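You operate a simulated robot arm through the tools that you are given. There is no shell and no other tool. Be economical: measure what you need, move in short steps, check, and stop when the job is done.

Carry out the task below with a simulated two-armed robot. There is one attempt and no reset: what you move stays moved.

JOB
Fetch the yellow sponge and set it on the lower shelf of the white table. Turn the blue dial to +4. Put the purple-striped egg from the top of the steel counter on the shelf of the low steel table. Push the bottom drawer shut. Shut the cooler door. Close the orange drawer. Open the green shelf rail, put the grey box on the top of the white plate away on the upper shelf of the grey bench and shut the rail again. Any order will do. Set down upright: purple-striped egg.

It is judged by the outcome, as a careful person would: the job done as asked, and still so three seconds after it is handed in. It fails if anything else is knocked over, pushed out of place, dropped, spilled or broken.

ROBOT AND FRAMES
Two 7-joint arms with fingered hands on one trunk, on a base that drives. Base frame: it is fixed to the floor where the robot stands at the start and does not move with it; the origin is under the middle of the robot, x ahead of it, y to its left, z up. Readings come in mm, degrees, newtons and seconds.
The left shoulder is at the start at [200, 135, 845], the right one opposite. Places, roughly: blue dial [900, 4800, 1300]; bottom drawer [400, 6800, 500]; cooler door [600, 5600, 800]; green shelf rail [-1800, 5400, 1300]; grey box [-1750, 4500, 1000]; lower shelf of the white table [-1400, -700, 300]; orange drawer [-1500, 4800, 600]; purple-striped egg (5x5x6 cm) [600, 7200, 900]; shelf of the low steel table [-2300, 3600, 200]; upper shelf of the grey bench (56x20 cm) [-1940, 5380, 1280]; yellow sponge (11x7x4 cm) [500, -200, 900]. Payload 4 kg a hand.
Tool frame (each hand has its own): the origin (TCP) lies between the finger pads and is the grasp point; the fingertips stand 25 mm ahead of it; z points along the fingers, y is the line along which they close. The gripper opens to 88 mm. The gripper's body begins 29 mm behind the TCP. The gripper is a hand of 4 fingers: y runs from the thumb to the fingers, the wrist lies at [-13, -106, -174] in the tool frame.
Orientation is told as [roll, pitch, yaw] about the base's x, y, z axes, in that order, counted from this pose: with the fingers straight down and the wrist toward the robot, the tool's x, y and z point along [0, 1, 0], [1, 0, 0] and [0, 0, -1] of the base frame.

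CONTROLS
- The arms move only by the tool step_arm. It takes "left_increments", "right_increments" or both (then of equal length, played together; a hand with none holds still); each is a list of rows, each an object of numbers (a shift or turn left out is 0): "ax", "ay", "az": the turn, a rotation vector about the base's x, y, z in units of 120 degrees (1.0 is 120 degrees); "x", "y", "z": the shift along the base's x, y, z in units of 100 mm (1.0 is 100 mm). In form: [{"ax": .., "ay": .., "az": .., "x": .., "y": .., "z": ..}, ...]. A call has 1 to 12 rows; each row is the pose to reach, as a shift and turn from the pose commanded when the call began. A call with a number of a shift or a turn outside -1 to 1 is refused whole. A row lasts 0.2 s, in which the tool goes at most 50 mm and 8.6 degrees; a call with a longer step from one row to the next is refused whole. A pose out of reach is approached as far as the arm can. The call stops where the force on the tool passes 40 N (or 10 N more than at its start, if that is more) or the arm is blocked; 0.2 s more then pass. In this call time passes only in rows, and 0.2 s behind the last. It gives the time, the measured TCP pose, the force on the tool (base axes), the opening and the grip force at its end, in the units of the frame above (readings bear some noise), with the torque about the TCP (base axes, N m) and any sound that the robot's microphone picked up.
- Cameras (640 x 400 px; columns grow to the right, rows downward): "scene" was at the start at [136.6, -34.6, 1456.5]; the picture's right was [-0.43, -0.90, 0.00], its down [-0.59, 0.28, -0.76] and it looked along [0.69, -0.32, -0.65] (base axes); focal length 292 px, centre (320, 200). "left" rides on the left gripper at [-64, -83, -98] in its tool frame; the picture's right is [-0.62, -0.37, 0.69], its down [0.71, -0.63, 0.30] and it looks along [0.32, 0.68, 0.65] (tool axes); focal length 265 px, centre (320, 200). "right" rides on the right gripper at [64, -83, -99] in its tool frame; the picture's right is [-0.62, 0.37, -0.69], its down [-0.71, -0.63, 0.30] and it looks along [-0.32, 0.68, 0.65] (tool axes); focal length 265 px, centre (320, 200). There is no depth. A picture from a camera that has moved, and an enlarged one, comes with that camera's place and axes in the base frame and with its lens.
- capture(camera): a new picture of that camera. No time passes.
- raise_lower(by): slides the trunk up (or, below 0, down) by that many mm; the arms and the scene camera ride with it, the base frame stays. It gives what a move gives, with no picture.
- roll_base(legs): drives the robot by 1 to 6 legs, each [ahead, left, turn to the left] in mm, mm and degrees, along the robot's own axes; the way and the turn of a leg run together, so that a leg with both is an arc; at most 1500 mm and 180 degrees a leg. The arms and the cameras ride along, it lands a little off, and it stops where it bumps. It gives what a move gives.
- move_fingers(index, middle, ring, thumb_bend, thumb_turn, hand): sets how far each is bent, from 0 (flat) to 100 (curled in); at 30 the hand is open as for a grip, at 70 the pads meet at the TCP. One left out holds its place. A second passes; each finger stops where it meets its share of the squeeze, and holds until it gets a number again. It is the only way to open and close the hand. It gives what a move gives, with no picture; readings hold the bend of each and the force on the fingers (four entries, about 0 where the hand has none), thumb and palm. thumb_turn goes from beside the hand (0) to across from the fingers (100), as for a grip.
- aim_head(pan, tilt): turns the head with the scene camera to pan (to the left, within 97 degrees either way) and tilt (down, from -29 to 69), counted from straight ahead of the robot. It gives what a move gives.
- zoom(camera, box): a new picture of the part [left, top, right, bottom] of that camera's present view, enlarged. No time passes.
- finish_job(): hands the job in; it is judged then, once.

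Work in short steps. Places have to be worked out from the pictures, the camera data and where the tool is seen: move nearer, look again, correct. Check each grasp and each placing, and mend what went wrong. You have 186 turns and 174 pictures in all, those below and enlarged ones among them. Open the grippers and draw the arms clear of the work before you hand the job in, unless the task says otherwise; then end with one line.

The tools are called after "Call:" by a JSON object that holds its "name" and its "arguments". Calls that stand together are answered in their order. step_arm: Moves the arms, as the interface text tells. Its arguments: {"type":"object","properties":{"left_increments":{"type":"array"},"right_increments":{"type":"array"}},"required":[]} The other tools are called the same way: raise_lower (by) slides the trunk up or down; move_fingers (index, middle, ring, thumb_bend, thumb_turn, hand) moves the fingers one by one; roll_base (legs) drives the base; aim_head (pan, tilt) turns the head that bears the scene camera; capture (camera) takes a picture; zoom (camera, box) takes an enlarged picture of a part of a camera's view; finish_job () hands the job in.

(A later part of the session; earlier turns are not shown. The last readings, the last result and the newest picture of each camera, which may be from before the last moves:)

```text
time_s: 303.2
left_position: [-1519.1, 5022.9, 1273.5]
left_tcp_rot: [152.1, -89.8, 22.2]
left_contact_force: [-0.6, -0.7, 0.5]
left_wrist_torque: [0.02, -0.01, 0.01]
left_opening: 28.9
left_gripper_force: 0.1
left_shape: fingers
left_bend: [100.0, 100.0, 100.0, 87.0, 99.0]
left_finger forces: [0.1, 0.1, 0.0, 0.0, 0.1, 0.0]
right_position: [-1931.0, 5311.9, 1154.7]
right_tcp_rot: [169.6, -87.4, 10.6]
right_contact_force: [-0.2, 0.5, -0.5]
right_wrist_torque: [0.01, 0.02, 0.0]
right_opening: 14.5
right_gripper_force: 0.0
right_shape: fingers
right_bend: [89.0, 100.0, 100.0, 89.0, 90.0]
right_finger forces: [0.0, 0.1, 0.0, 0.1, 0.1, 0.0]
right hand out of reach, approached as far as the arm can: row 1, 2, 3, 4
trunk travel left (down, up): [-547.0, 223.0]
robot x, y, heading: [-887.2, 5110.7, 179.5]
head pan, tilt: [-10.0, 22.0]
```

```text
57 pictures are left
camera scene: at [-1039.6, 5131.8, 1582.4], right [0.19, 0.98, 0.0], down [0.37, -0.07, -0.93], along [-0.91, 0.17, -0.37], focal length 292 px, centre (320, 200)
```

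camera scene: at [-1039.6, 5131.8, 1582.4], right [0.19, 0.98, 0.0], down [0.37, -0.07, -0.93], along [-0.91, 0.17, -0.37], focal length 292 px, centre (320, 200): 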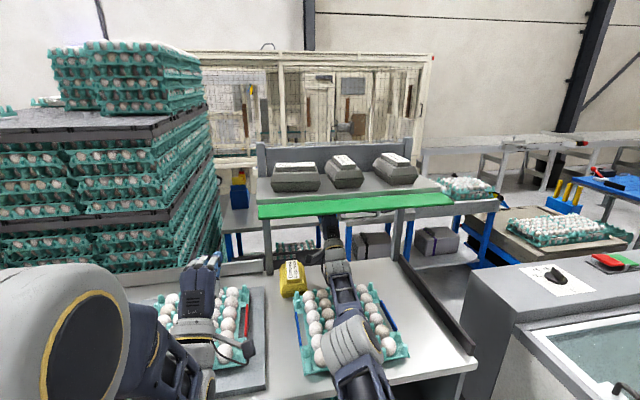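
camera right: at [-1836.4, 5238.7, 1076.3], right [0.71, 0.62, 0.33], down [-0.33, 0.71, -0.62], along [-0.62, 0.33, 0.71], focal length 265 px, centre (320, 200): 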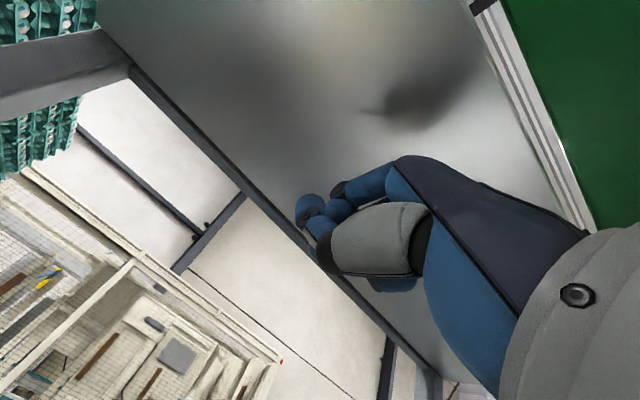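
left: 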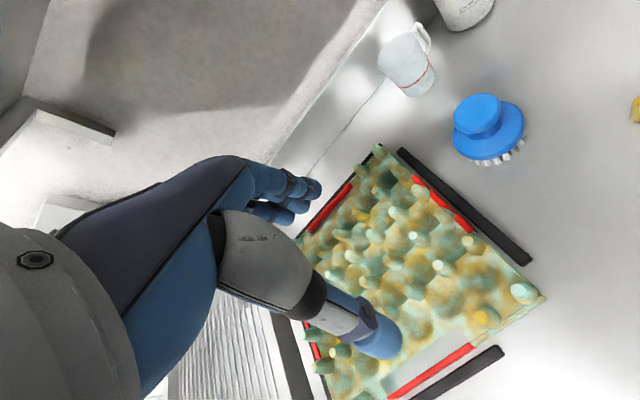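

The arm is stuck in a stretched pose at a joint limit. I'll back out, turn the hand down to reset it, then re-point it forward at a closer distance.

Call:
{"name": "roll_base", "arguments": {"legs": [[-220, 0, 0]]}}

Call:
{"name": "step_arm", "arguments": {"right_increments": [{"ay": -0.065}, {"ay": -0.13}, {"ay": -0.195}, {"ay": -0.26}, {"ay": -0.325}, {"ay": -0.39}, {"ay": -0.455}, {"ay": -0.52}, {"ay": -0.585}, {"ay": -0.65}, {"ay": -0.7}, {"ay": -0.75}]}}

Call:
{"name": "capture", "arguments": {"camera": "scene"}}

```text
time_s: 304.9
left_position: [-1294.7, 5022.0, 1273.7]
left_tcp_rot: [152.1, -89.8, 21.9]
left_contact_force: [-0.1, -0.9, -0.1]
left_wrist_torque: [0.01, 0.03, 0.0]
left_opening: 28.9
left_gripper_force: 0.0
left_shape: fingers
left_bend: [100.0, 100.0, 100.0, 87.0, 99.0]
left_finger forces: [0.0, 0.1, 0.0, 0.0, 0.0, 0.1]
right_position: [-1704.7, 5312.4, 1154.6]
right_tcp_rot: [169.0, -87.6, 10.9]
right_contact_force: [0.0, -0.6, 0.1]
right_wrist_torque: [-0.02, -0.01, -0.01]
right_opening: 14.3
right_gripper_force: 0.1
right_shape: fingers
right_bend: [89.0, 100.0, 100.0, 89.0, 90.0]
right_finger forces: [0.1, 0.1, 0.0, 0.1, 0.0, 0.1]
trunk travel left (down, up): [-547.0, 223.0]
robot x, y, heading: [-660.9, 5106.3, 178.8]
head pan, tilt: [-10.0, 22.0]
```

```text
time_s: 307.5
left_position: [-1294.6, 5022.8, 1272.5]
left_tcp_rot: [153.0, -89.8, 21.0]
left_contact_force: [-0.4, 0.7, -0.8]
left_wrist_torque: [0.01, -0.02, 0.0]
left_opening: 28.5
left_gripper_force: 0.0
left_shape: fingers
left_bend: [100.0, 100.0, 100.0, 87.0, 99.0]
left_finger forces: [0.0, 0.0, 0.0, 0.0, 0.1, 0.0]
right_position: [-1625.0, 5312.2, 1115.2]
right_tcp_rot: [-0.1, -2.9, 179.5]
right_contact_force: [-0.5, 0.4, -0.7]
right_wrist_torque: [-0.01, 0.0, 0.01]
right_opening: 14.4
right_gripper_force: 0.0
right_shape: fingers
right_bend: [89.0, 100.0, 100.0, 89.0, 90.0]
right_finger forces: [0.0, 0.1, 0.0, 0.1, 0.0, 0.0]
right hand out of reach, approached as far as the arm can: row 1, 2, 3, 4, 5, 6, 7, 8, 9, 10, 11, 12
trunk travel left (down, up): [-547.0, 223.0]
robot x, y, heading: [-660.6, 5109.3, 179.0]
head pan, tilt: [-10.0, 22.0]
```

```text
56 pictures are left
camera scene: at [-814.4, 5128.7, 1582.4], right [0.19, 0.98, 0.0], down [0.37, -0.07, -0.93], along [-0.91, 0.18, -0.37], focal length 292 px, centre (320, 200)
```

scene: 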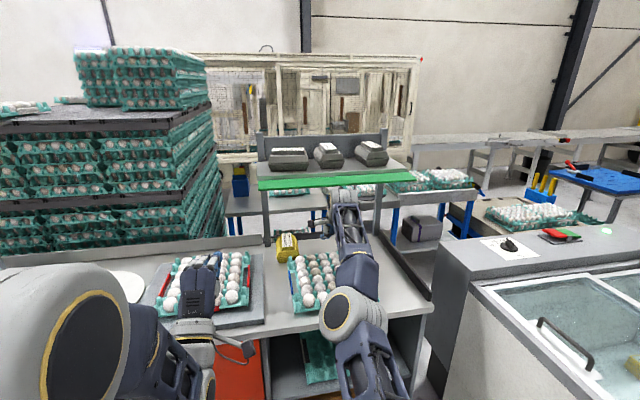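

The elbow is in a straight-arm singularity. I'll try raising while retracting to bend it.

Call:
{"name": "step_arm", "arguments": {"right_increments": [{"z": 0.4}, {"z": 0.8}, {"z": 1.0, "x": 0.3}, {"z": 1.0, "x": 0.6}, {"z": 1.0, "x": 0.9}]}}

Call:
{"name": "step_arm", "arguments": {"right_increments": [{"z": 0.4, "y": -0.2}, {"z": 0.8, "y": -0.4}, {"z": 1.0, "x": 0.3, "y": -0.6}, {"z": 1.0, "x": 0.6, "y": -0.8}, {"z": 1.0, "x": 0.9, "y": -1.0}]}}

```text
time_s: 308.7
left_position: [-1294.0, 5022.1, 1273.3]
left_tcp_rot: [150.7, -89.9, 23.4]
left_contact_force: [-0.3, -1.0, 0.4]
left_wrist_torque: [-0.01, 0.03, 0.03]
left_opening: 28.8
left_gripper_force: 0.1
left_shape: fingers
left_bend: [100.0, 100.0, 100.0, 87.0, 99.0]
left_finger forces: [0.1, 0.0, 0.1, 0.0, 0.0, 0.0]
right_position: [-1535.0, 5311.1, 1212.6]
right_tcp_rot: [0.0, -2.5, 179.4]
right_contact_force: [0.6, 0.9, -0.7]
right_wrist_torque: [-0.02, 0.0, -0.03]
right_opening: 14.5
right_gripper_force: 0.1
right_shape: fingers
right_bend: [89.0, 100.0, 100.0, 89.0, 90.0]
right_finger forces: [0.0, 0.0, 0.0, 0.1, 0.1, 0.1]
right hand out of reach, approached as far as the arm can: row 1, 2, 3
trunk travel left (down, up): [-547.0, 223.0]
robot x, y, heading: [-663.1, 5111.5, 179.2]
head pan, tilt: [-10.0, 22.0]
```

```text
time_s: 309.9
left_position: [-1295.3, 5022.2, 1272.9]
left_tcp_rot: [149.5, -89.8, 24.7]
left_contact_force: [-0.5, 0.5, -0.3]
left_wrist_torque: [-0.03, 0.01, 0.02]
left_opening: 28.7
left_gripper_force: 0.1
left_shape: fingers
left_bend: [100.0, 100.0, 100.0, 87.0, 99.0]
left_finger forces: [0.1, 0.0, 0.0, 0.0, 0.1, 0.0]
right_position: [-1439.5, 5213.3, 1312.3]
right_tcp_rot: [-0.1, -2.4, 179.5]
right_contact_force: [-0.7, 0.8, 0.0]
right_wrist_torque: [0.0, -0.02, -0.01]
right_opening: 14.7
right_gripper_force: 0.0
right_shape: fingers
right_bend: [89.0, 100.0, 100.0, 89.0, 90.0]
right_finger forces: [0.0, 0.0, 0.0, 0.0, 0.0, 0.0]
trunk travel left (down, up): [-547.0, 223.0]
robot x, y, heading: [-660.9, 5109.7, 179.1]
head pan, tilt: [-10.0, 22.0]
```

Freed. I'll draw in a little more and re-point the hand forward.

Call:
{"name": "step_arm", "arguments": {"right_increments": [{"x": 0.4}, {"x": 0.8}]}}

Call:
{"name": "step_arm", "arguments": {"right_increments": [{"ay": 0.065}, {"ay": 0.13}, {"ay": 0.195}, {"ay": 0.26}, {"ay": 0.325}, {"ay": 0.39}, {"ay": 0.455}, {"ay": 0.52}, {"ay": 0.585}, {"ay": 0.65}, {"ay": 0.7}, {"ay": 0.75}]}}

Call:
{"name": "raise_lower", "arguments": {"by": -150}}

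```text
time_s: 310.5
left_position: [-1295.0, 5022.7, 1273.1]
left_tcp_rot: [150.1, -89.8, 24.0]
left_contact_force: [-0.4, -0.4, 0.2]
left_wrist_torque: [0.01, 0.01, -0.01]
left_opening: 28.7
left_gripper_force: 0.0
left_shape: fingers
left_bend: [100.0, 100.0, 100.0, 87.0, 99.0]
left_finger forces: [0.1, 0.0, 0.1, 0.0, 0.0, 0.1]
right_position: [-1364.5, 5212.5, 1313.8]
right_tcp_rot: [-0.2, -2.4, 179.4]
right_contact_force: [-0.9, -0.1, -0.9]
right_wrist_torque: [-0.03, -0.01, -0.02]
right_opening: 14.8
right_gripper_force: 0.2
right_shape: fingers
right_bend: [89.0, 100.0, 100.0, 89.0, 90.0]
right_finger forces: [0.1, 0.1, 0.0, 0.0, 0.0, 0.0]
trunk travel left (down, up): [-547.0, 223.0]
robot x, y, heading: [-659.5, 5110.2, 178.8]
head pan, tilt: [-10.0, 22.0]
```

```text
time_s: 313.1
left_position: [-1294.6, 5022.7, 1273.2]
left_tcp_rot: [154.1, -89.8, 20.0]
left_contact_force: [0.9, 0.0, -0.1]
left_wrist_torque: [-0.01, -0.04, 0.0]
left_opening: 28.7
left_gripper_force: 0.1
left_shape: fingers
left_bend: [100.0, 100.0, 100.0, 87.0, 99.0]
left_finger forces: [0.0, 0.1, 0.1, 0.1, 0.0, 0.0]
right_position: [-1362.7, 5213.1, 1312.2]
right_tcp_rot: [169.6, -87.4, 10.4]
right_contact_force: [0.5, -0.3, -0.3]
right_wrist_torque: [0.01, -0.01, 0.03]
right_opening: 14.8
right_gripper_force: 0.0
right_shape: fingers
right_bend: [89.0, 100.0, 100.0, 89.0, 90.0]
right_finger forces: [0.0, 0.0, 0.0, 0.0, 0.0, 0.0]
trunk travel left (down, up): [-547.0, 223.0]
robot x, y, heading: [-663.0, 5109.1, 179.0]
head pan, tilt: [-10.0, 22.0]
```

```text
time_s: 314.9
left_position: [-1294.0, 5022.8, 1123.9]
left_tcp_rot: [152.7, -89.8, 21.2]
left_contact_force: [-0.8, 0.1, 0.8]
left_wrist_torque: [-0.04, 0.01, 0.01]
left_opening: 28.8
left_gripper_force: 0.1
left_shape: fingers
left_bend: [100.0, 100.0, 100.0, 87.0, 99.0]
left_finger forces: [0.0, 0.0, 0.0, 0.0, 0.1, 0.0]
right_position: [-1364.1, 5212.0, 1163.5]
right_tcp_rot: [169.0, -87.5, 10.9]
right_contact_force: [0.2, 0.1, -0.5]
right_wrist_torque: [0.0, 0.01, 0.0]
right_opening: 14.5
right_gripper_force: 0.1
right_shape: fingers
right_bend: [89.0, 100.0, 100.0, 89.0, 90.0]
right_finger forces: [0.0, 0.1, 0.0, 0.0, 0.0, 0.1]
trunk travel left (down, up): [-397.0, 373.0]
robot x, y, heading: [-663.1, 5110.3, 179.0]
head pan, tilt: [-10.0, 22.0]
```

Good. I'll move under the flap: base ahead 310 and right 50, plus 100 from the arm.

Call:
{"name": "roll_base", "arguments": {"legs": [[310, -50, 0]]}}

Call:
{"name": "step_arm", "arguments": {"right_increments": [{"x": -0.4}, {"x": -0.8}, {"x": -1.0}]}}

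Call:
{"name": "capture", "arguments": {"camera": "right"}}

Call:
{"name": "capture", "arguments": {"camera": "scene"}}

```text
time_s: 317.0
left_position: [-1603.6, 5081.9, 1124.3]
left_tcp_rot: [152.6, -89.9, 21.1]
left_contact_force: [0.1, -0.5, 0.3]
left_wrist_torque: [0.02, 0.01, -0.02]
left_opening: 29.2
left_gripper_force: 0.0
left_shape: fingers
left_bend: [100.0, 100.0, 100.0, 87.0, 99.0]
left_finger forces: [0.0, 0.0, 0.0, 0.0, 0.0, 0.0]
right_position: [-1673.0, 5273.4, 1163.1]
right_tcp_rot: [169.0, -87.4, 10.5]
right_contact_force: [-0.3, -0.6, -0.1]
right_wrist_torque: [-0.02, -0.02, 0.03]
right_opening: 14.4
right_gripper_force: 0.2
right_shape: fingers
right_bend: [89.0, 100.0, 100.0, 89.0, 90.0]
right_finger forces: [0.0, 0.1, 0.0, 0.1, 0.0, 0.2]
trunk travel left (down, up): [-397.0, 373.0]
robot x, y, heading: [-971.9, 5166.3, 178.7]
head pan, tilt: [-10.0, 22.0]
```

```text
time_s: 317.8
left_position: [-1604.0, 5083.4, 1123.1]
left_tcp_rot: [153.8, -89.8, 20.0]
left_contact_force: [-0.2, -1.2, 0.0]
left_wrist_torque: [-0.02, 0.01, 0.02]
left_opening: 28.6
left_gripper_force: 0.0
left_shape: fingers
left_bend: [100.0, 100.0, 100.0, 87.0, 99.0]
left_finger forces: [0.1, 0.1, 0.0, 0.0, 0.1, 0.1]
right_position: [-1772.6, 5272.6, 1160.6]
right_tcp_rot: [169.4, -87.5, 10.2]
right_contact_force: [0.7, 0.2, 0.2]
right_wrist_torque: [-0.01, 0.01, -0.02]
right_opening: 14.9
right_gripper_force: 0.0
right_shape: fingers
right_bend: [89.0, 100.0, 100.0, 89.0, 90.0]
right_finger forces: [0.0, 0.1, 0.0, 0.1, 0.1, 0.0]
trunk travel left (down, up): [-397.0, 373.0]
robot x, y, heading: [-972.3, 5164.8, 178.7]
head pan, tilt: [-10.0, 22.0]
```

```text
55 pictures are left
camera right: at [-1676.3, 5206.7, 1074.1], right [0.71, 0.62, 0.33], down [-0.33, 0.71, -0.62], along [-0.62, 0.33, 0.71], focal length 265 px, centre (320, 200)
```

right: 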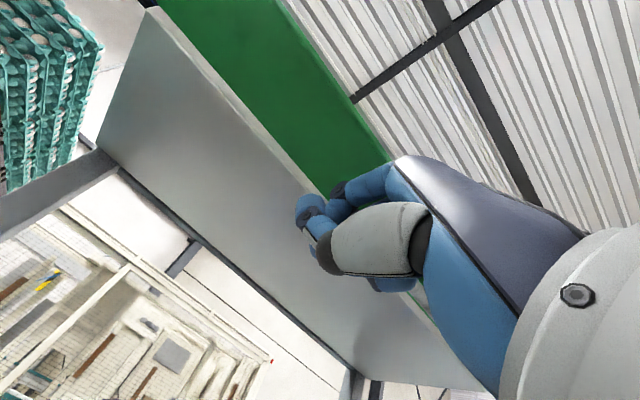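

```text
54 pictures are left
camera scene: at [-1123.1, 5186.1, 1432.4], right [0.2, 0.98, 0.0], down [0.37, -0.07, -0.93], along [-0.91, 0.18, -0.37], focal length 292 px, centre (320, 200)
```

scene: 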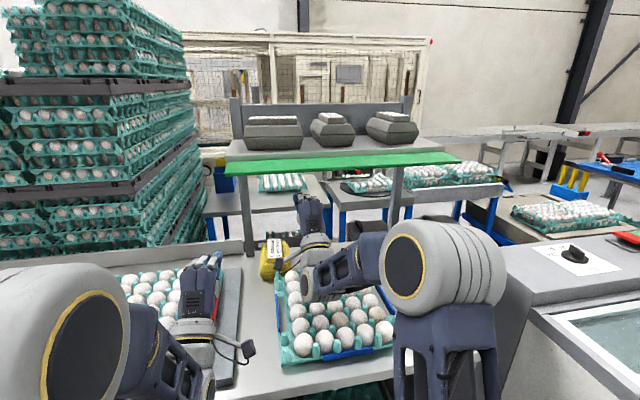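

Now the fist is under the flap with the arm well bent. I'll lift gradually.

Call:
{"name": "step_arm", "arguments": {"right_increments": [{"z": 0.25}, {"z": 0.45}, {"z": 0.6}, {"z": 0.7}, {"z": 0.8}, {"z": 0.9}, {"z": 1.0}]}}

Call:
{"name": "step_arm", "arguments": {"right_increments": [{"z": 0.1}, {"z": 0.2, "x": -0.05}, {"z": 0.3, "x": -0.1}]}}

Call:
{"name": "capture", "arguments": {"camera": "right"}}

Call:
{"name": "zoom", "arguments": {"camera": "scene", "box": [200, 80, 480, 270]}}

```text
time_s: 319.4
left_position: [-1604.0, 5081.6, 1123.6]
left_tcp_rot: [152.9, -89.8, 20.9]
left_contact_force: [0.2, -0.5, 0.4]
left_wrist_torque: [0.01, 0.0, 0.02]
left_opening: 28.9
left_gripper_force: 0.1
left_shape: fingers
left_bend: [100.0, 100.0, 100.0, 87.0, 99.0]
left_finger forces: [0.0, 0.0, 0.0, 0.0, 0.0, 0.1]
right_position: [-1772.4, 5272.0, 1262.7]
right_tcp_rot: [168.5, -87.5, 11.2]
right_contact_force: [1.5, 0.2, -3.8]
right_wrist_torque: [0.08, -0.02, 0.01]
right_opening: 14.5
right_gripper_force: 0.0
right_shape: fingers
right_bend: [89.0, 100.0, 100.0, 89.0, 90.0]
right_finger forces: [0.0, 0.1, 0.0, 0.1, 0.0, 0.1]
trunk travel left (down, up): [-397.0, 373.0]
robot x, y, heading: [-972.4, 5166.6, 178.8]
head pan, tilt: [-10.0, 22.0]
```

```text
time_s: 320.2
left_position: [-1603.6, 5082.2, 1123.4]
left_tcp_rot: [153.2, -89.8, 20.5]
left_contact_force: [-0.3, 0.8, -0.2]
left_wrist_torque: [0.01, 0.03, 0.01]
left_opening: 28.8
left_gripper_force: 0.1
left_shape: fingers
left_bend: [100.0, 100.0, 100.0, 87.0, 99.0]
left_finger forces: [0.0, 0.0, 0.0, 0.0, 0.0, 0.0]
right_position: [-1784.1, 5273.2, 1293.4]
right_tcp_rot: [169.1, -87.6, 10.5]
right_contact_force: [0.5, 0.6, -0.7]
right_wrist_torque: [-0.03, 0.0, 0.01]
right_opening: 14.7
right_gripper_force: 0.0
right_shape: fingers
right_bend: [90.0, 100.0, 100.0, 90.0, 90.0]
right_finger forces: [0.0, 0.0, 0.0, 0.0, 0.2, 0.0]
trunk travel left (down, up): [-397.0, 373.0]
robot x, y, heading: [-971.6, 5165.6, 178.7]
head pan, tilt: [-10.0, 22.0]
```

```text
53 pictures are left
camera right: at [-1687.1, 5207.4, 1206.7], right [0.71, 0.62, 0.33], down [-0.33, 0.71, -0.62], along [-0.62, 0.33, 0.71], focal length 265 px, centre (320, 200)
```

right: 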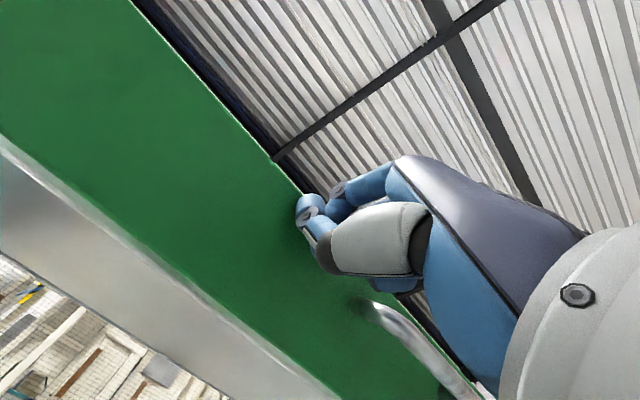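

```text
2.11 times, centred on (340, 175) of scene
camera zoom: at [-1123.2, 5186.1, 1432.4], right [0.2, 0.98, 0.0], down [0.37, -0.07, -0.93], along [-0.91, 0.18, -0.37], focal length 614 px, centre (278, 253)
```

zoom: 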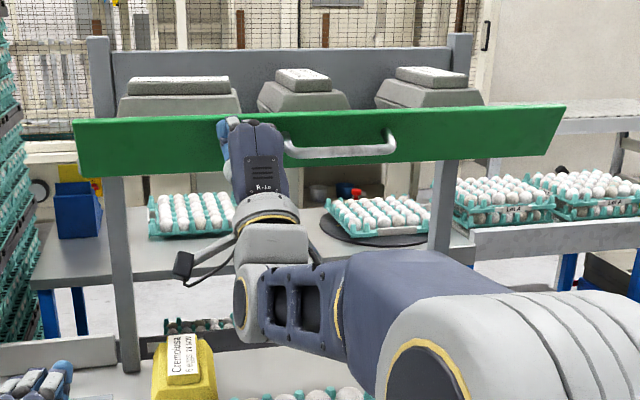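

The flap is nearly vertical. I'll push it shut.

Call:
{"name": "step_arm", "arguments": {"right_increments": [{"x": -0.06, "z": 0.02}, {"x": -0.12, "z": 0.04}, {"x": -0.18, "z": 0.04}, {"x": -0.24, "z": 0.04}, {"x": -0.3, "z": 0.04}, {"x": -0.36, "z": 0.04}, {"x": -0.42, "z": 0.04}, {"x": -0.48, "z": 0.04}, {"x": -0.54, "z": 0.04}, {"x": -0.6, "z": 0.04}]}}

Call:
{"name": "zoom", "arguments": {"camera": "scene", "box": [200, 80, 480, 270]}}

```text
time_s: 321.8
left_position: [-1602.3, 5082.9, 1123.7]
left_tcp_rot: [160.6, -89.7, 13.0]
left_contact_force: [-1.0, 0.3, -0.3]
left_wrist_torque: [-0.04, 0.0, -0.02]
left_opening: 29.0
left_gripper_force: 0.2
left_shape: fingers
left_bend: [100.0, 100.0, 100.0, 87.0, 99.0]
left_finger forces: [0.0, 0.0, 0.0, 0.0, 0.0, 0.0]
right_position: [-1818.5, 5271.1, 1299.4]
right_tcp_rot: [169.6, -87.1, 10.0]
right_contact_force: [30.2, 2.2, -9.7]
right_wrist_torque: [0.09, 0.52, 0.33]
right_opening: 17.7
right_gripper_force: 16.1
right_shape: fingers
right_bend: [91.0, 100.0, 100.0, 98.0, 90.0]
right_finger forces: [0.0, 0.0, 0.0, 0.1, 31.7, 0.0]
trunk travel left (down, up): [-397.0, 373.0]
robot x, y, heading: [-972.4, 5165.2, 178.5]
head pan, tilt: [-10.0, 22.0]
stopped in row 7 (right hand): the force on the tool passed its limit at 46 N (the readings are from after the stop); the commanded pose is now the measured one
```

```text
2.11 times, centred on (340, 175) of scene
camera zoom: at [-1121.6, 5186.3, 1432.4], right [0.2, 0.98, 0.0], down [0.37, -0.07, -0.93], along [-0.91, 0.18, -0.37], focal length 614 px, centre (278, 253)
```

zoom: 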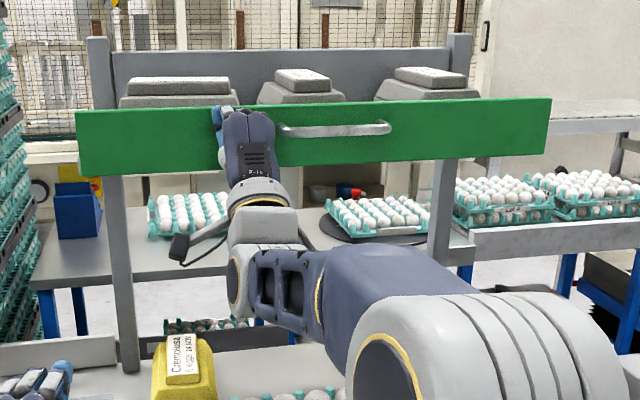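

The flap is seated against its stop with a firm reaction. I'll retract and check that it stays.

Call:
{"name": "step_arm", "arguments": {"right_increments": [{"x": 0.4}, {"x": 0.8}, {"x": 1.0}]}}

Call:
{"name": "roll_base", "arguments": {"legs": [[-450, 0, 0]]}}

Call:
{"name": "zoom", "arguments": {"camera": "scene", "box": [200, 100, 480, 290]}}

Call:
{"name": "aim_head", "arguments": {"pan": 60, "tilt": 20}}

Call:
{"name": "capture", "arguments": {"camera": "scene"}}

```text
time_s: 322.6
left_position: [-1603.6, 5082.4, 1123.4]
left_tcp_rot: [153.7, -89.8, 20.1]
left_contact_force: [-0.7, 0.2, -0.1]
left_wrist_torque: [-0.04, 0.0, 0.0]
left_opening: 28.6
left_gripper_force: 0.0
left_shape: fingers
left_bend: [100.0, 100.0, 100.0, 87.0, 99.0]
left_finger forces: [0.0, 0.1, 0.1, 0.0, 0.0, 0.1]
right_position: [-1720.4, 5271.9, 1299.0]
right_tcp_rot: [169.4, -87.2, 10.3]
right_contact_force: [-0.2, 0.4, -0.3]
right_wrist_torque: [0.0, 0.02, -0.01]
right_opening: 17.8
right_gripper_force: 0.1
right_shape: fingers
right_bend: [91.0, 100.0, 100.0, 90.0, 90.0]
right_finger forces: [0.0, 0.0, 0.1, 0.1, 0.0, 0.1]
trunk travel left (down, up): [-397.0, 373.0]
robot x, y, heading: [-973.7, 5161.7, 178.6]
head pan, tilt: [-10.0, 22.0]
```

```text
time_s: 325.2
left_position: [-1168.6, 5075.1, 1123.2]
left_tcp_rot: [154.1, -89.8, 19.3]
left_contact_force: [0.1, -0.3, 0.2]
left_wrist_torque: [0.01, -0.03, 0.0]
left_opening: 28.9
left_gripper_force: 0.1
left_shape: fingers
left_bend: [100.0, 100.0, 100.0, 87.0, 99.0]
left_finger forces: [0.0, 0.0, 0.0, 0.0, 0.0, 0.0]
right_position: [-1284.7, 5263.0, 1297.7]
right_tcp_rot: [169.8, -87.2, 9.7]
right_contact_force: [-0.3, -0.2, 0.2]
right_wrist_torque: [0.02, 0.0, 0.03]
right_opening: 17.9
right_gripper_force: 0.0
right_shape: fingers
right_bend: [91.0, 100.0, 100.0, 90.0, 90.0]
right_finger forces: [0.1, 0.0, 0.0, 0.0, 0.0, 0.1]
trunk travel left (down, up): [-397.0, 373.0]
robot x, y, heading: [-537.6, 5155.8, 178.4]
head pan, tilt: [-10.0, 22.0]
```

```text
2.11 times, centred on (340, 195) of scene
camera zoom: at [-687.3, 5175.7, 1432.4], right [0.2, 0.98, 0.0], down [0.37, -0.08, -0.93], along [-0.91, 0.19, -0.37], focal length 614 px, centre (278, 210)
```

zoom: 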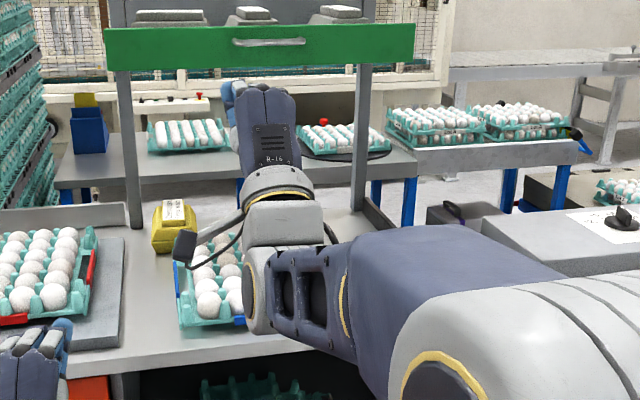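

```text
time_s: 326.6
left_position: [-1169.0, 5075.0, 1123.8]
left_tcp_rot: [154.6, -89.9, 18.8]
left_contact_force: [-0.5, -0.5, -0.5]
left_wrist_torque: [0.02, -0.02, -0.04]
left_opening: 28.9
left_gripper_force: 0.2
left_shape: fingers
left_bend: [100.0, 100.0, 100.0, 87.0, 99.0]
left_finger forces: [0.0, 0.0, 0.0, 0.0, 0.1, 0.1]
right_position: [-1284.5, 5263.8, 1297.5]
right_tcp_rot: [169.7, -87.2, 9.6]
right_contact_force: [0.4, -0.5, -0.4]
right_wrist_torque: [0.03, -0.02, -0.01]
right_opening: 18.0
right_gripper_force: 0.1
right_shape: fingers
right_bend: [91.0, 100.0, 100.0, 90.0, 90.0]
right_finger forces: [0.1, 0.0, 0.1, 0.0, 0.0, 0.1]
trunk travel left (down, up): [-397.0, 373.0]
robot x, y, heading: [-535.0, 5152.9, 178.6]
head pan, tilt: [60.0, 20.0]
```

```text
49 pictures are left
camera scene: at [-645.3, 5077.7, 1435.6], right [-0.85, 0.53, 0.0], down [0.18, 0.29, -0.94], along [-0.49, -0.8, -0.34], focal length 292 px, centre (320, 200)
```

scene: 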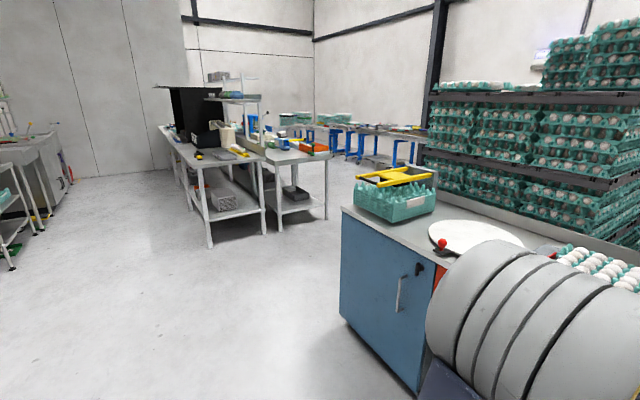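

The rail stays shut. Now I'll look at the low steel table beyond the bench before fetching the egg.

Call:
{"name": "roll_base", "arguments": {"legs": [[100, 1000, 0], [0, 650, 0]]}}

Call:
{"name": "aim_head", "arguments": {"pan": -5, "tilt": 30}}

Call:
{"name": "capture", "arguments": {"camera": "scene"}}

```text
time_s: 335.0
left_position: [-1304.6, 3426.5, 1122.2]
left_tcp_rot: [154.5, -89.9, 19.1]
left_contact_force: [0.5, -0.3, -1.0]
left_wrist_torque: [-0.02, 0.01, -0.01]
left_opening: 29.1
left_gripper_force: 0.0
left_shape: fingers
left_bend: [100.0, 100.0, 100.0, 87.0, 99.0]
left_finger forces: [0.1, 0.0, 0.1, 0.0, 0.0, 0.1]
right_position: [-1420.6, 3615.7, 1298.9]
right_tcp_rot: [169.8, -87.2, 9.8]
right_contact_force: [-0.8, -0.5, -0.4]
right_wrist_torque: [0.02, -0.02, 0.02]
right_opening: 17.7
right_gripper_force: 0.1
right_shape: fingers
right_bend: [91.0, 100.0, 100.0, 90.0, 90.0]
right_finger forces: [0.1, 0.0, 0.1, 0.1, 0.0, 0.1]
trunk travel left (down, up): [-397.0, 373.0]
robot x, y, heading: [-670.5, 3505.2, 178.4]
head pan, tilt: [60.0, 20.0]
```

```text
time_s: 336.4
left_position: [-1304.5, 3426.1, 1123.0]
left_tcp_rot: [154.7, -89.8, 18.9]
left_contact_force: [1.0, 0.1, -0.1]
left_wrist_torque: [0.04, -0.04, 0.02]
left_opening: 29.0
left_gripper_force: 0.1
left_shape: fingers
left_bend: [100.0, 100.0, 100.0, 87.0, 99.0]
left_finger forces: [0.1, 0.0, 0.0, 0.0, 0.1, 0.0]
right_position: [-1421.3, 3615.6, 1299.5]
right_tcp_rot: [169.6, -87.3, 9.8]
right_contact_force: [0.2, 0.7, -0.4]
right_wrist_torque: [-0.02, 0.0, 0.01]
right_opening: 18.1
right_gripper_force: 0.0
right_shape: fingers
right_bend: [91.0, 100.0, 100.0, 90.0, 90.0]
right_finger forces: [0.1, 0.0, 0.1, 0.1, 0.0, 0.1]
trunk travel left (down, up): [-397.0, 373.0]
robot x, y, heading: [-672.8, 3510.1, 178.3]
head pan, tilt: [-5.0, 30.0]
```

```text
48 pictures are left
camera scene: at [-822.2, 3520.2, 1419.6], right [0.11, 0.99, 0.0], down [0.5, -0.06, -0.87], along [-0.86, 0.1, -0.5], focal length 292 px, centre (320, 200)
```

scene: 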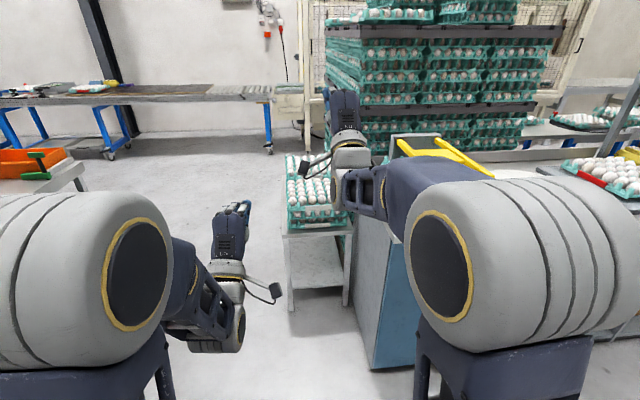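

The low table's top is at ~540 and its shelf at ~190, with the front at x≈-2005 and y 3491–3819. A hand pointing straight down works if the egg goes about 85 mm in. I'll drive to the egg now.

Call:
{"name": "roll_base", "arguments": {"legs": [[-270, 0, 0], [0, 0, 91], [0, 0, 90.6]]}}

Call:
{"name": "roll_base", "arguments": {"legs": [[0, 1300, 0], [0, 1300, 0], [0, 1300, 0]]}}

Call:
{"name": "aim_head", "arguments": {"pan": -15, "tilt": 30}}

Call:
{"name": "capture", "arguments": {"camera": "scene"}}

```text
time_s: 346.0
left_position: [228.6, 3585.9, 1123.3]
left_tcp_rot: [155.0, -89.8, -161.0]
left_contact_force: [0.1, 0.5, -0.3]
left_wrist_torque: [0.02, -0.05, 0.01]
left_opening: 28.8
left_gripper_force: 0.0
left_shape: fingers
left_bend: [100.0, 100.0, 100.0, 87.0, 99.0]
left_finger forces: [0.0, 0.0, 0.0, 0.0, 0.1, 0.1]
right_position: [346.9, 3394.8, 1299.9]
right_tcp_rot: [169.8, -87.1, -169.8]
right_contact_force: [0.0, -0.5, -0.9]
right_wrist_torque: [-0.03, 0.0, -0.01]
right_opening: 18.1
right_gripper_force: 0.0
right_shape: fingers
right_bend: [91.0, 100.0, 100.0, 90.0, 90.0]
right_finger forces: [0.0, 0.0, 0.0, 0.0, 0.0, 0.1]
trunk travel left (down, up): [-397.0, 373.0]
robot x, y, heading: [-398.3, 3499.4, -0.8]
head pan, tilt: [-5.0, 30.0]
```

```text
time_s: 364.7
left_position: [333.6, 7454.0, 1122.8]
left_tcp_rot: [155.3, -89.8, -162.1]
left_contact_force: [-0.1, -0.8, 0.8]
left_wrist_torque: [-0.04, 0.0, 0.03]
left_opening: 28.8
left_gripper_force: 0.0
left_shape: fingers
left_bend: [100.0, 100.0, 100.0, 87.0, 99.0]
left_finger forces: [0.0, 0.0, 0.0, 0.0, 0.1, 0.0]
right_position: [448.3, 7263.4, 1297.6]
right_tcp_rot: [169.7, -87.3, -170.5]
right_contact_force: [0.0, 0.4, -0.3]
right_wrist_torque: [0.0, -0.02, -0.01]
right_opening: 18.1
right_gripper_force: 0.1
right_shape: fingers
right_bend: [91.0, 100.0, 100.0, 90.0, 90.0]
right_finger forces: [0.0, 0.1, 0.0, 0.0, 0.0, 0.0]
trunk travel left (down, up): [-397.0, 373.0]
robot x, y, heading: [-296.3, 7375.9, -1.8]
head pan, tilt: [-5.0, 30.0]
```

```text
time_s: 365.4
left_position: [333.2, 7454.1, 1123.3]
left_tcp_rot: [156.2, -89.8, -162.9]
left_contact_force: [0.3, -1.0, 0.5]
left_wrist_torque: [0.0, 0.03, 0.03]
left_opening: 28.8
left_gripper_force: 0.0
left_shape: fingers
left_bend: [100.0, 100.0, 100.0, 87.0, 99.0]
left_finger forces: [0.0, 0.0, 0.0, 0.1, 0.0, 0.0]
right_position: [449.5, 7264.4, 1297.8]
right_tcp_rot: [169.7, -87.2, -170.4]
right_contact_force: [0.4, 0.9, -0.1]
right_wrist_torque: [0.02, 0.0, 0.0]
right_opening: 18.2
right_gripper_force: 0.0
right_shape: fingers
right_bend: [91.0, 100.0, 100.0, 90.0, 90.0]
right_finger forces: [0.0, 0.0, 0.1, 0.0, 0.1, 0.0]
trunk travel left (down, up): [-397.0, 373.0]
robot x, y, heading: [-299.7, 7377.9, -1.6]
head pan, tilt: [-15.0, 30.0]
```

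```text
47 pictures are left
camera scene: at [-151.9, 7350.3, 1419.6], right [-0.29, -0.96, 0.0], down [-0.48, 0.14, -0.87], along [0.83, -0.25, -0.5], focal length 292 px, centre (320, 200)
```

scene: 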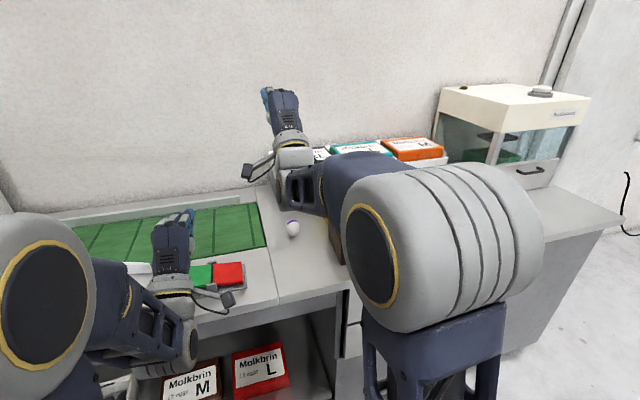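

The egg is where expected, at about (590, 7219). I'll point the right hand down with a moderate opening.

Call:
{"name": "step_arm", "arguments": {"right_increments": [{"ay": 0.065}, {"ay": 0.13}, {"ay": 0.195}, {"ay": 0.26}, {"ay": 0.325}, {"ay": 0.39}, {"ay": 0.455}, {"ay": 0.52}, {"ay": 0.585}, {"ay": 0.65}, {"ay": 0.7}, {"ay": 0.73}]}}

Call:
{"name": "move_fingers", "arguments": {"hand": "right", "index": 33, "middle": 33, "ring": 33, "thumb_bend": 30, "thumb_turn": 100}}

Call:
{"name": "roll_base", "arguments": {"legs": [[100, 0, 1.7]]}}

Call:
{"name": "capture", "arguments": {"camera": "right"}}

Call:
{"name": "capture", "arguments": {"camera": "scene"}}

```text
time_s: 368.0
left_position: [333.3, 7453.6, 1123.2]
left_tcp_rot: [156.5, -89.8, -163.2]
left_contact_force: [-0.6, -0.3, 0.0]
left_wrist_torque: [0.0, -0.04, -0.03]
left_opening: 28.8
left_gripper_force: 0.1
left_shape: fingers
left_bend: [100.0, 100.0, 100.0, 87.0, 99.0]
left_finger forces: [0.0, 0.0, 0.0, 0.1, 0.0, 0.0]
right_position: [449.8, 7263.4, 1297.5]
right_tcp_rot: [-0.8, -5.1, -0.5]
right_contact_force: [-0.2, 0.3, 0.5]
right_wrist_torque: [0.01, 0.0, -0.01]
right_opening: 18.2
right_gripper_force: 0.1
right_shape: fingers
right_bend: [91.0, 100.0, 100.0, 90.0, 90.0]
right_finger forces: [0.0, 0.0, 0.0, 0.0, 0.0, 0.0]
right hand out of reach, approached as far as the arm can: row 6, 7
trunk travel left (down, up): [-397.0, 373.0]
robot x, y, heading: [-295.6, 7374.2, -1.6]
head pan, tilt: [-15.0, 30.0]
```

```text
time_s: 369.0
left_position: [333.7, 7453.6, 1123.3]
left_tcp_rot: [155.5, -89.8, -162.2]
left_contact_force: [-0.6, -0.3, 0.3]
left_wrist_torque: [0.01, -0.03, 0.01]
left_opening: 28.7
left_gripper_force: 0.1
left_shape: fingers
left_bend: [100.0, 100.0, 100.0, 87.0, 99.0]
left_finger forces: [0.1, 0.0, 0.0, 0.0, 0.0, 0.0]
right_position: [449.6, 7262.8, 1297.7]
right_tcp_rot: [-0.9, -5.2, -0.4]
right_contact_force: [0.1, -0.4, 0.6]
right_wrist_torque: [0.0, -0.02, -0.02]
right_opening: 81.1
right_gripper_force: 0.0
right_shape: fingers
right_bend: [33.0, 33.0, 33.0, 30.0, 98.0]
right_finger forces: [0.0, 0.1, 0.0, 0.0, 0.0, 0.0]
trunk travel left (down, up): [-397.0, 373.0]
robot x, y, heading: [-299.9, 7376.2, -1.9]
head pan, tilt: [-15.0, 30.0]
```

```text
time_s: 370.1
left_position: [432.8, 7470.9, 1123.3]
left_tcp_rot: [155.2, -89.8, -160.3]
left_contact_force: [1.5, -0.4, 0.0]
left_wrist_torque: [0.0, 0.0, -0.01]
left_opening: 28.8
left_gripper_force: 0.0
left_shape: fingers
left_bend: [100.0, 100.0, 100.0, 87.0, 99.0]
left_finger forces: [0.1, 0.0, 0.0, 0.1, 0.0, 0.0]
right_position: [554.2, 7284.8, 1298.9]
right_tcp_rot: [-0.7, -5.2, 1.3]
right_contact_force: [-0.7, 0.8, 0.7]
right_wrist_torque: [-0.03, -0.04, -0.02]
right_opening: 80.9
right_gripper_force: 0.0
right_shape: fingers
right_bend: [33.0, 33.0, 33.0, 30.0, 98.0]
right_finger forces: [0.0, 0.0, 0.0, 0.0, 0.0, 0.0]
trunk travel left (down, up): [-397.0, 373.0]
robot x, y, heading: [-197.8, 7374.4, 0.1]
head pan, tilt: [-15.0, 30.0]
```

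```text
46 pictures are left
camera right: at [462.4, 7348.6, 1388.0], right [0.32, -0.6, 0.73], down [-0.58, -0.73, -0.35], along [0.75, -0.32, -0.59], focal length 265 px, centre (320, 200)
```

right: 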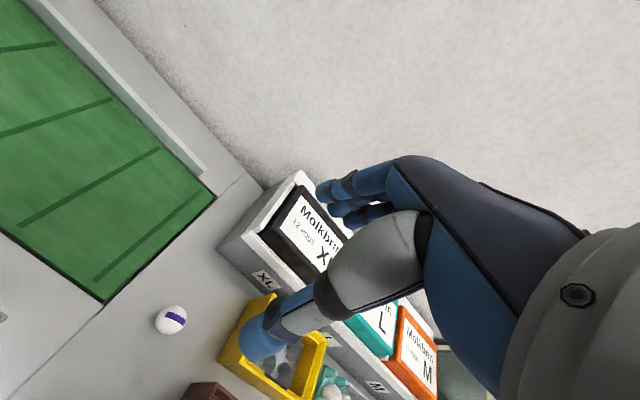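

```text
45 pictures are left
camera scene: at [-49.6, 7353.0, 1419.6], right [-0.26, -0.97, 0.0], down [-0.48, 0.13, -0.87], along [0.84, -0.23, -0.5], focal length 292 px, centre (320, 200)
```

scene: 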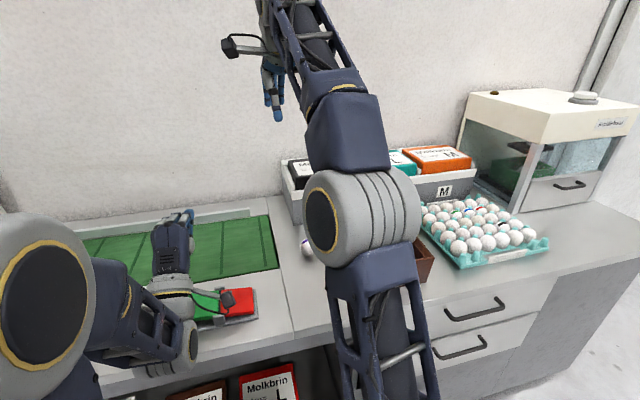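

From the hand camera, the egg is at (595, 7214). I'll move over it and descend with the arm.

Call:
{"name": "step_arm", "arguments": {"right_increments": [{"x": 0.1, "y": -0.35, "z": -0.2, "ay": 0.04}, {"x": 0.3, "y": -0.68, "z": -0.5, "ay": 0.04}, {"x": 0.42, "y": -0.68, "z": -0.8, "ay": 0.04}, {"x": 0.42, "y": -0.68, "z": -1.0, "ay": 0.04}]}}

Call:
{"name": "step_arm", "arguments": {"right_increments": [{"z": -0.4}, {"z": -0.8}, {"z": -1.0}]}}

Call:
{"name": "capture", "arguments": {"camera": "right"}}

Call:
{"name": "capture", "arguments": {"camera": "scene"}}

```text
time_s: 371.1
left_position: [433.1, 7472.5, 1123.5]
left_tcp_rot: [156.2, -89.8, -161.1]
left_contact_force: [-0.8, 0.3, -0.4]
left_wrist_torque: [0.01, 0.02, 0.01]
left_opening: 28.6
left_gripper_force: 0.1
left_shape: fingers
left_bend: [100.0, 100.0, 100.0, 87.0, 99.0]
left_finger forces: [0.0, 0.0, 0.0, 0.0, 0.0, 0.0]
right_position: [596.2, 7215.4, 1199.9]
right_tcp_rot: [-0.8, -0.5, 1.3]
right_contact_force: [0.3, 0.2, -0.2]
right_wrist_torque: [-0.02, 0.03, 0.02]
right_opening: 81.2
right_gripper_force: 0.1
right_shape: fingers
right_bend: [33.0, 33.0, 33.0, 30.0, 98.0]
right_finger forces: [0.1, 0.1, 0.0, 0.0, 0.0, 0.1]
trunk travel left (down, up): [-397.0, 373.0]
robot x, y, heading: [-198.4, 7374.2, -0.3]
head pan, tilt: [-15.0, 30.0]
```

```text
time_s: 371.9
left_position: [434.2, 7471.1, 1123.8]
left_tcp_rot: [155.9, -89.8, -160.8]
left_contact_force: [0.7, -0.8, -0.1]
left_wrist_torque: [-0.01, 0.02, 0.02]
left_opening: 28.7
left_gripper_force: 0.0
left_shape: fingers
left_bend: [100.0, 100.0, 100.0, 87.0, 99.0]
left_finger forces: [0.0, 0.0, 0.0, 0.1, 0.1, 0.0]
right_position: [596.7, 7216.1, 1095.5]
right_tcp_rot: [-0.7, -0.4, 1.3]
right_contact_force: [0.0, 0.1, -0.2]
right_wrist_torque: [0.04, 0.01, -0.01]
right_opening: 81.3
right_gripper_force: 0.0
right_shape: fingers
right_bend: [33.0, 33.0, 33.0, 30.0, 98.0]
right_finger forces: [0.0, 0.0, 0.0, 0.1, 0.0, 0.0]
trunk travel left (down, up): [-397.0, 373.0]
robot x, y, heading: [-196.8, 7376.4, -0.0]
head pan, tilt: [-15.0, 30.0]
```

```text
44 pictures are left
camera right: at [512.9, 7280.3, 1192.9], right [0.38, -0.6, 0.7], down [-0.61, -0.73, -0.3], along [0.7, -0.32, -0.65], focal length 265 px, centre (320, 200)
```

right: 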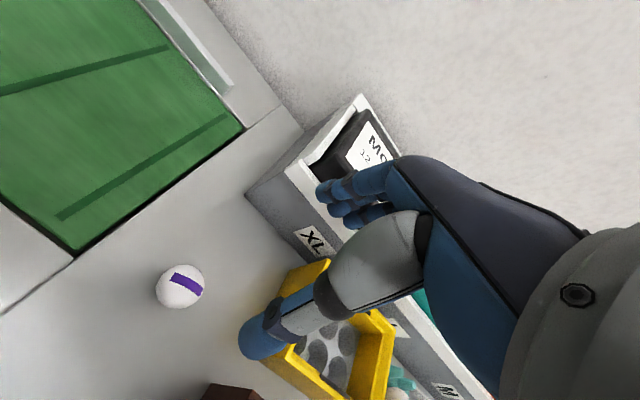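

```text
43 pictures are left
camera scene: at [-49.7, 7353.0, 1419.6], right [-0.26, -0.97, 0.0], down [-0.48, 0.13, -0.87], along [0.84, -0.23, -0.5], focal length 292 px, centre (320, 200)
```

scene: 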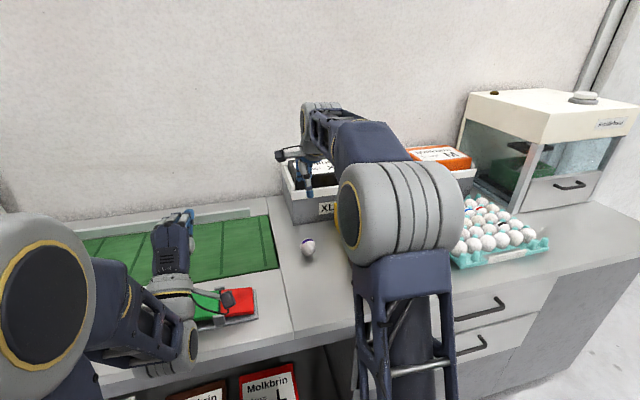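

The hand is centred over the egg. I'll go down another 100 mm and check the elbow and box clearance.

Call:
{"name": "step_arm", "arguments": {"right_increments": [{"z": -0.4, "y": -0.02}, {"z": -0.8, "y": -0.02}, {"z": -1.0, "y": -0.02}]}}

Call:
{"name": "capture", "arguments": {"camera": "right"}}

Call:
{"name": "capture", "arguments": {"camera": "scene"}}

```text
time_s: 372.7
left_position: [432.2, 7470.8, 1123.7]
left_tcp_rot: [156.0, -89.7, -161.0]
left_contact_force: [0.1, -0.4, 0.3]
left_wrist_torque: [-0.02, 0.0, 0.03]
left_opening: 28.8
left_gripper_force: 0.1
left_shape: fingers
left_bend: [100.0, 100.0, 100.0, 87.0, 99.0]
left_finger forces: [0.0, 0.1, 0.1, 0.0, 0.1, 0.0]
right_position: [596.4, 7217.2, 998.0]
right_tcp_rot: [-0.7, -0.4, 1.3]
right_contact_force: [0.5, -0.6, 0.6]
right_wrist_torque: [0.01, -0.05, -0.03]
right_opening: 81.4
right_gripper_force: 0.0
right_shape: fingers
right_bend: [33.0, 33.0, 33.0, 30.0, 98.0]
right_finger forces: [0.0, 0.0, 0.0, 0.1, 0.0, 0.0]
trunk travel left (down, up): [-397.0, 373.0]
robot x, y, heading: [-196.6, 7376.7, -0.3]
head pan, tilt: [-15.0, 30.0]
```

```text
42 pictures are left
camera right: at [511.5, 7280.2, 1095.2], right [0.38, -0.6, 0.7], down [-0.61, -0.73, -0.3], along [0.7, -0.32, -0.65], focal length 265 px, centre (320, 200)
```

right: 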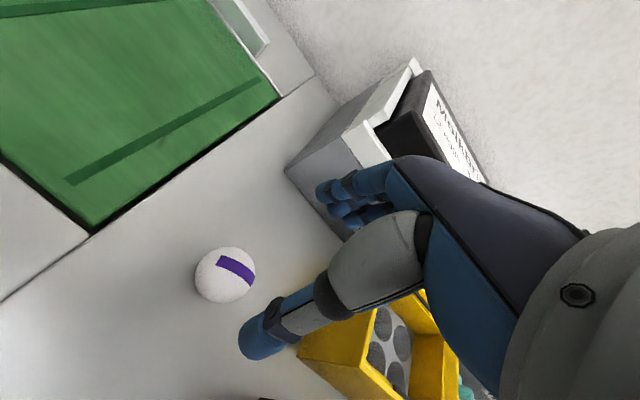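

```text
41 pictures are left
camera scene: at [-49.7, 7353.0, 1419.6], right [-0.26, -0.97, 0.0], down [-0.48, 0.13, -0.87], along [0.84, -0.23, -0.5], focal length 292 px, centre (320, 200)
```

scene: 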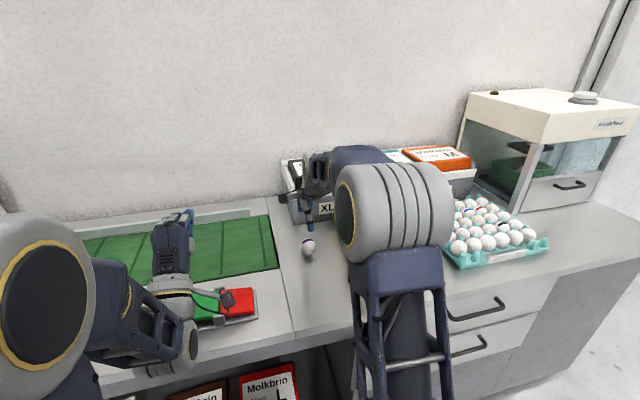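

Centred within 3 mm, and the elbow is well above and in front of the boxes. I'll descend to z≈900 around the egg.

Call:
{"name": "step_arm", "arguments": {"right_increments": [{"z": -0.3, "y": -0.03}, {"z": -0.6, "y": -0.03}, {"z": -0.8, "y": -0.03}, {"z": -0.9, "y": -0.03}, {"z": -0.97, "y": -0.03}]}}

Call:
{"name": "capture", "arguments": {"camera": "right"}}

Call:
{"name": "zoom", "arguments": {"camera": "scene", "box": [260, 150, 388, 270]}}

```text
time_s: 373.9
left_position: [433.2, 7472.1, 1122.9]
left_tcp_rot: [155.9, -89.7, -160.9]
left_contact_force: [0.6, 0.2, -0.1]
left_wrist_torque: [-0.02, 0.02, -0.02]
left_opening: 29.0
left_gripper_force: 0.1
left_shape: fingers
left_bend: [100.0, 100.0, 100.0, 87.0, 99.0]
left_finger forces: [0.0, 0.0, 0.0, 0.0, 0.0, 0.0]
right_position: [594.0, 7211.2, 900.9]
right_tcp_rot: [-0.8, -0.5, 1.3]
right_contact_force: [0.7, -0.1, 0.6]
right_wrist_torque: [0.0, 0.01, -0.01]
right_opening: 81.3
right_gripper_force: 0.0
right_shape: fingers
right_bend: [33.0, 33.0, 33.0, 30.0, 98.0]
right_finger forces: [0.1, 0.0, 0.0, 0.0, 0.1, 0.0]
trunk travel left (down, up): [-397.0, 373.0]
robot x, y, heading: [-198.1, 7376.0, -0.2]
head pan, tilt: [-15.0, 30.0]
```

```text
40 pictures are left
camera right: at [510.8, 7274.8, 998.5], right [0.38, -0.6, 0.7], down [-0.61, -0.73, -0.3], along [0.7, -0.32, -0.65], focal length 265 px, centre (320, 200)
```

right: 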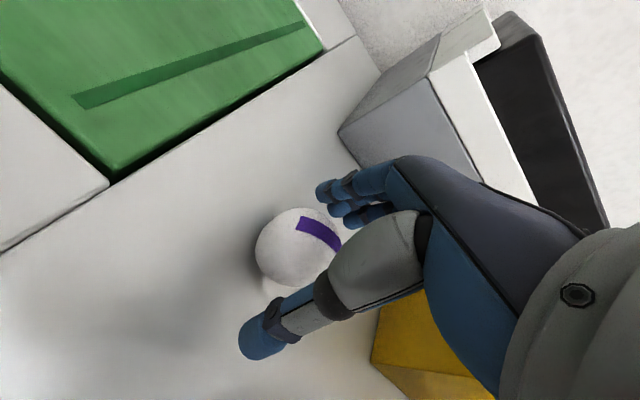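

```text
3.33 times, centred on (324, 210) of scene
camera zoom: at [-49.7, 7353.0, 1419.6], right [-0.26, -0.97, 0.0], down [-0.48, 0.13, -0.87], along [0.84, -0.23, -0.5], focal length 973 px, centre (307, 167)
```

zoom: 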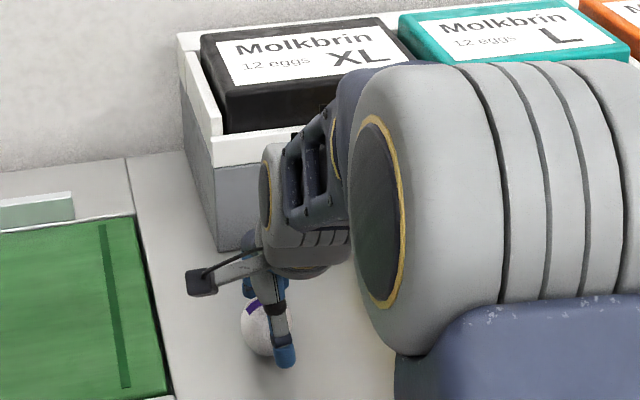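

The egg sits about 9 mm to +y of the TCP. I'll shift across and look.

Call:
{"name": "step_arm", "arguments": {"right_increments": [{"y": 0.05, "x": -0.02}, {"y": 0.1, "x": -0.04}]}}

Call:
{"name": "capture", "arguments": {"camera": "right"}}

```text
time_s: 374.5
left_position: [431.9, 7470.9, 1121.8]
left_tcp_rot: [155.8, -89.8, -160.7]
left_contact_force: [0.3, -0.6, 1.1]
left_wrist_torque: [-0.01, 0.03, 0.02]
left_opening: 28.7
left_gripper_force: 0.1
left_shape: fingers
left_bend: [100.0, 100.0, 100.0, 87.0, 99.0]
left_finger forces: [0.0, 0.0, 0.1, 0.0, 0.1, 0.0]
right_position: [592.7, 7222.4, 900.0]
right_tcp_rot: [-0.7, -0.2, 1.3]
right_contact_force: [0.3, -0.2, 0.7]
right_wrist_torque: [0.01, -0.01, 0.03]
right_opening: 81.2
right_gripper_force: 0.0
right_shape: fingers
right_bend: [33.0, 33.0, 33.0, 30.0, 98.0]
right_finger forces: [0.1, 0.1, 0.1, 0.1, 0.0, 0.0]
trunk travel left (down, up): [-397.0, 373.0]
robot x, y, heading: [-198.9, 7376.5, -0.1]
head pan, tilt: [-15.0, 30.0]
```

```text
38 pictures are left
camera right: at [508.3, 7285.6, 997.7], right [0.38, -0.6, 0.7], down [-0.61, -0.73, -0.3], along [0.69, -0.32, -0.65], focal length 265 px, centre (320, 200)
```

right: 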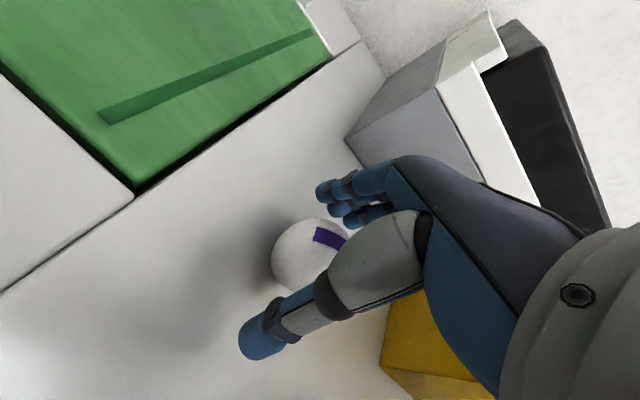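

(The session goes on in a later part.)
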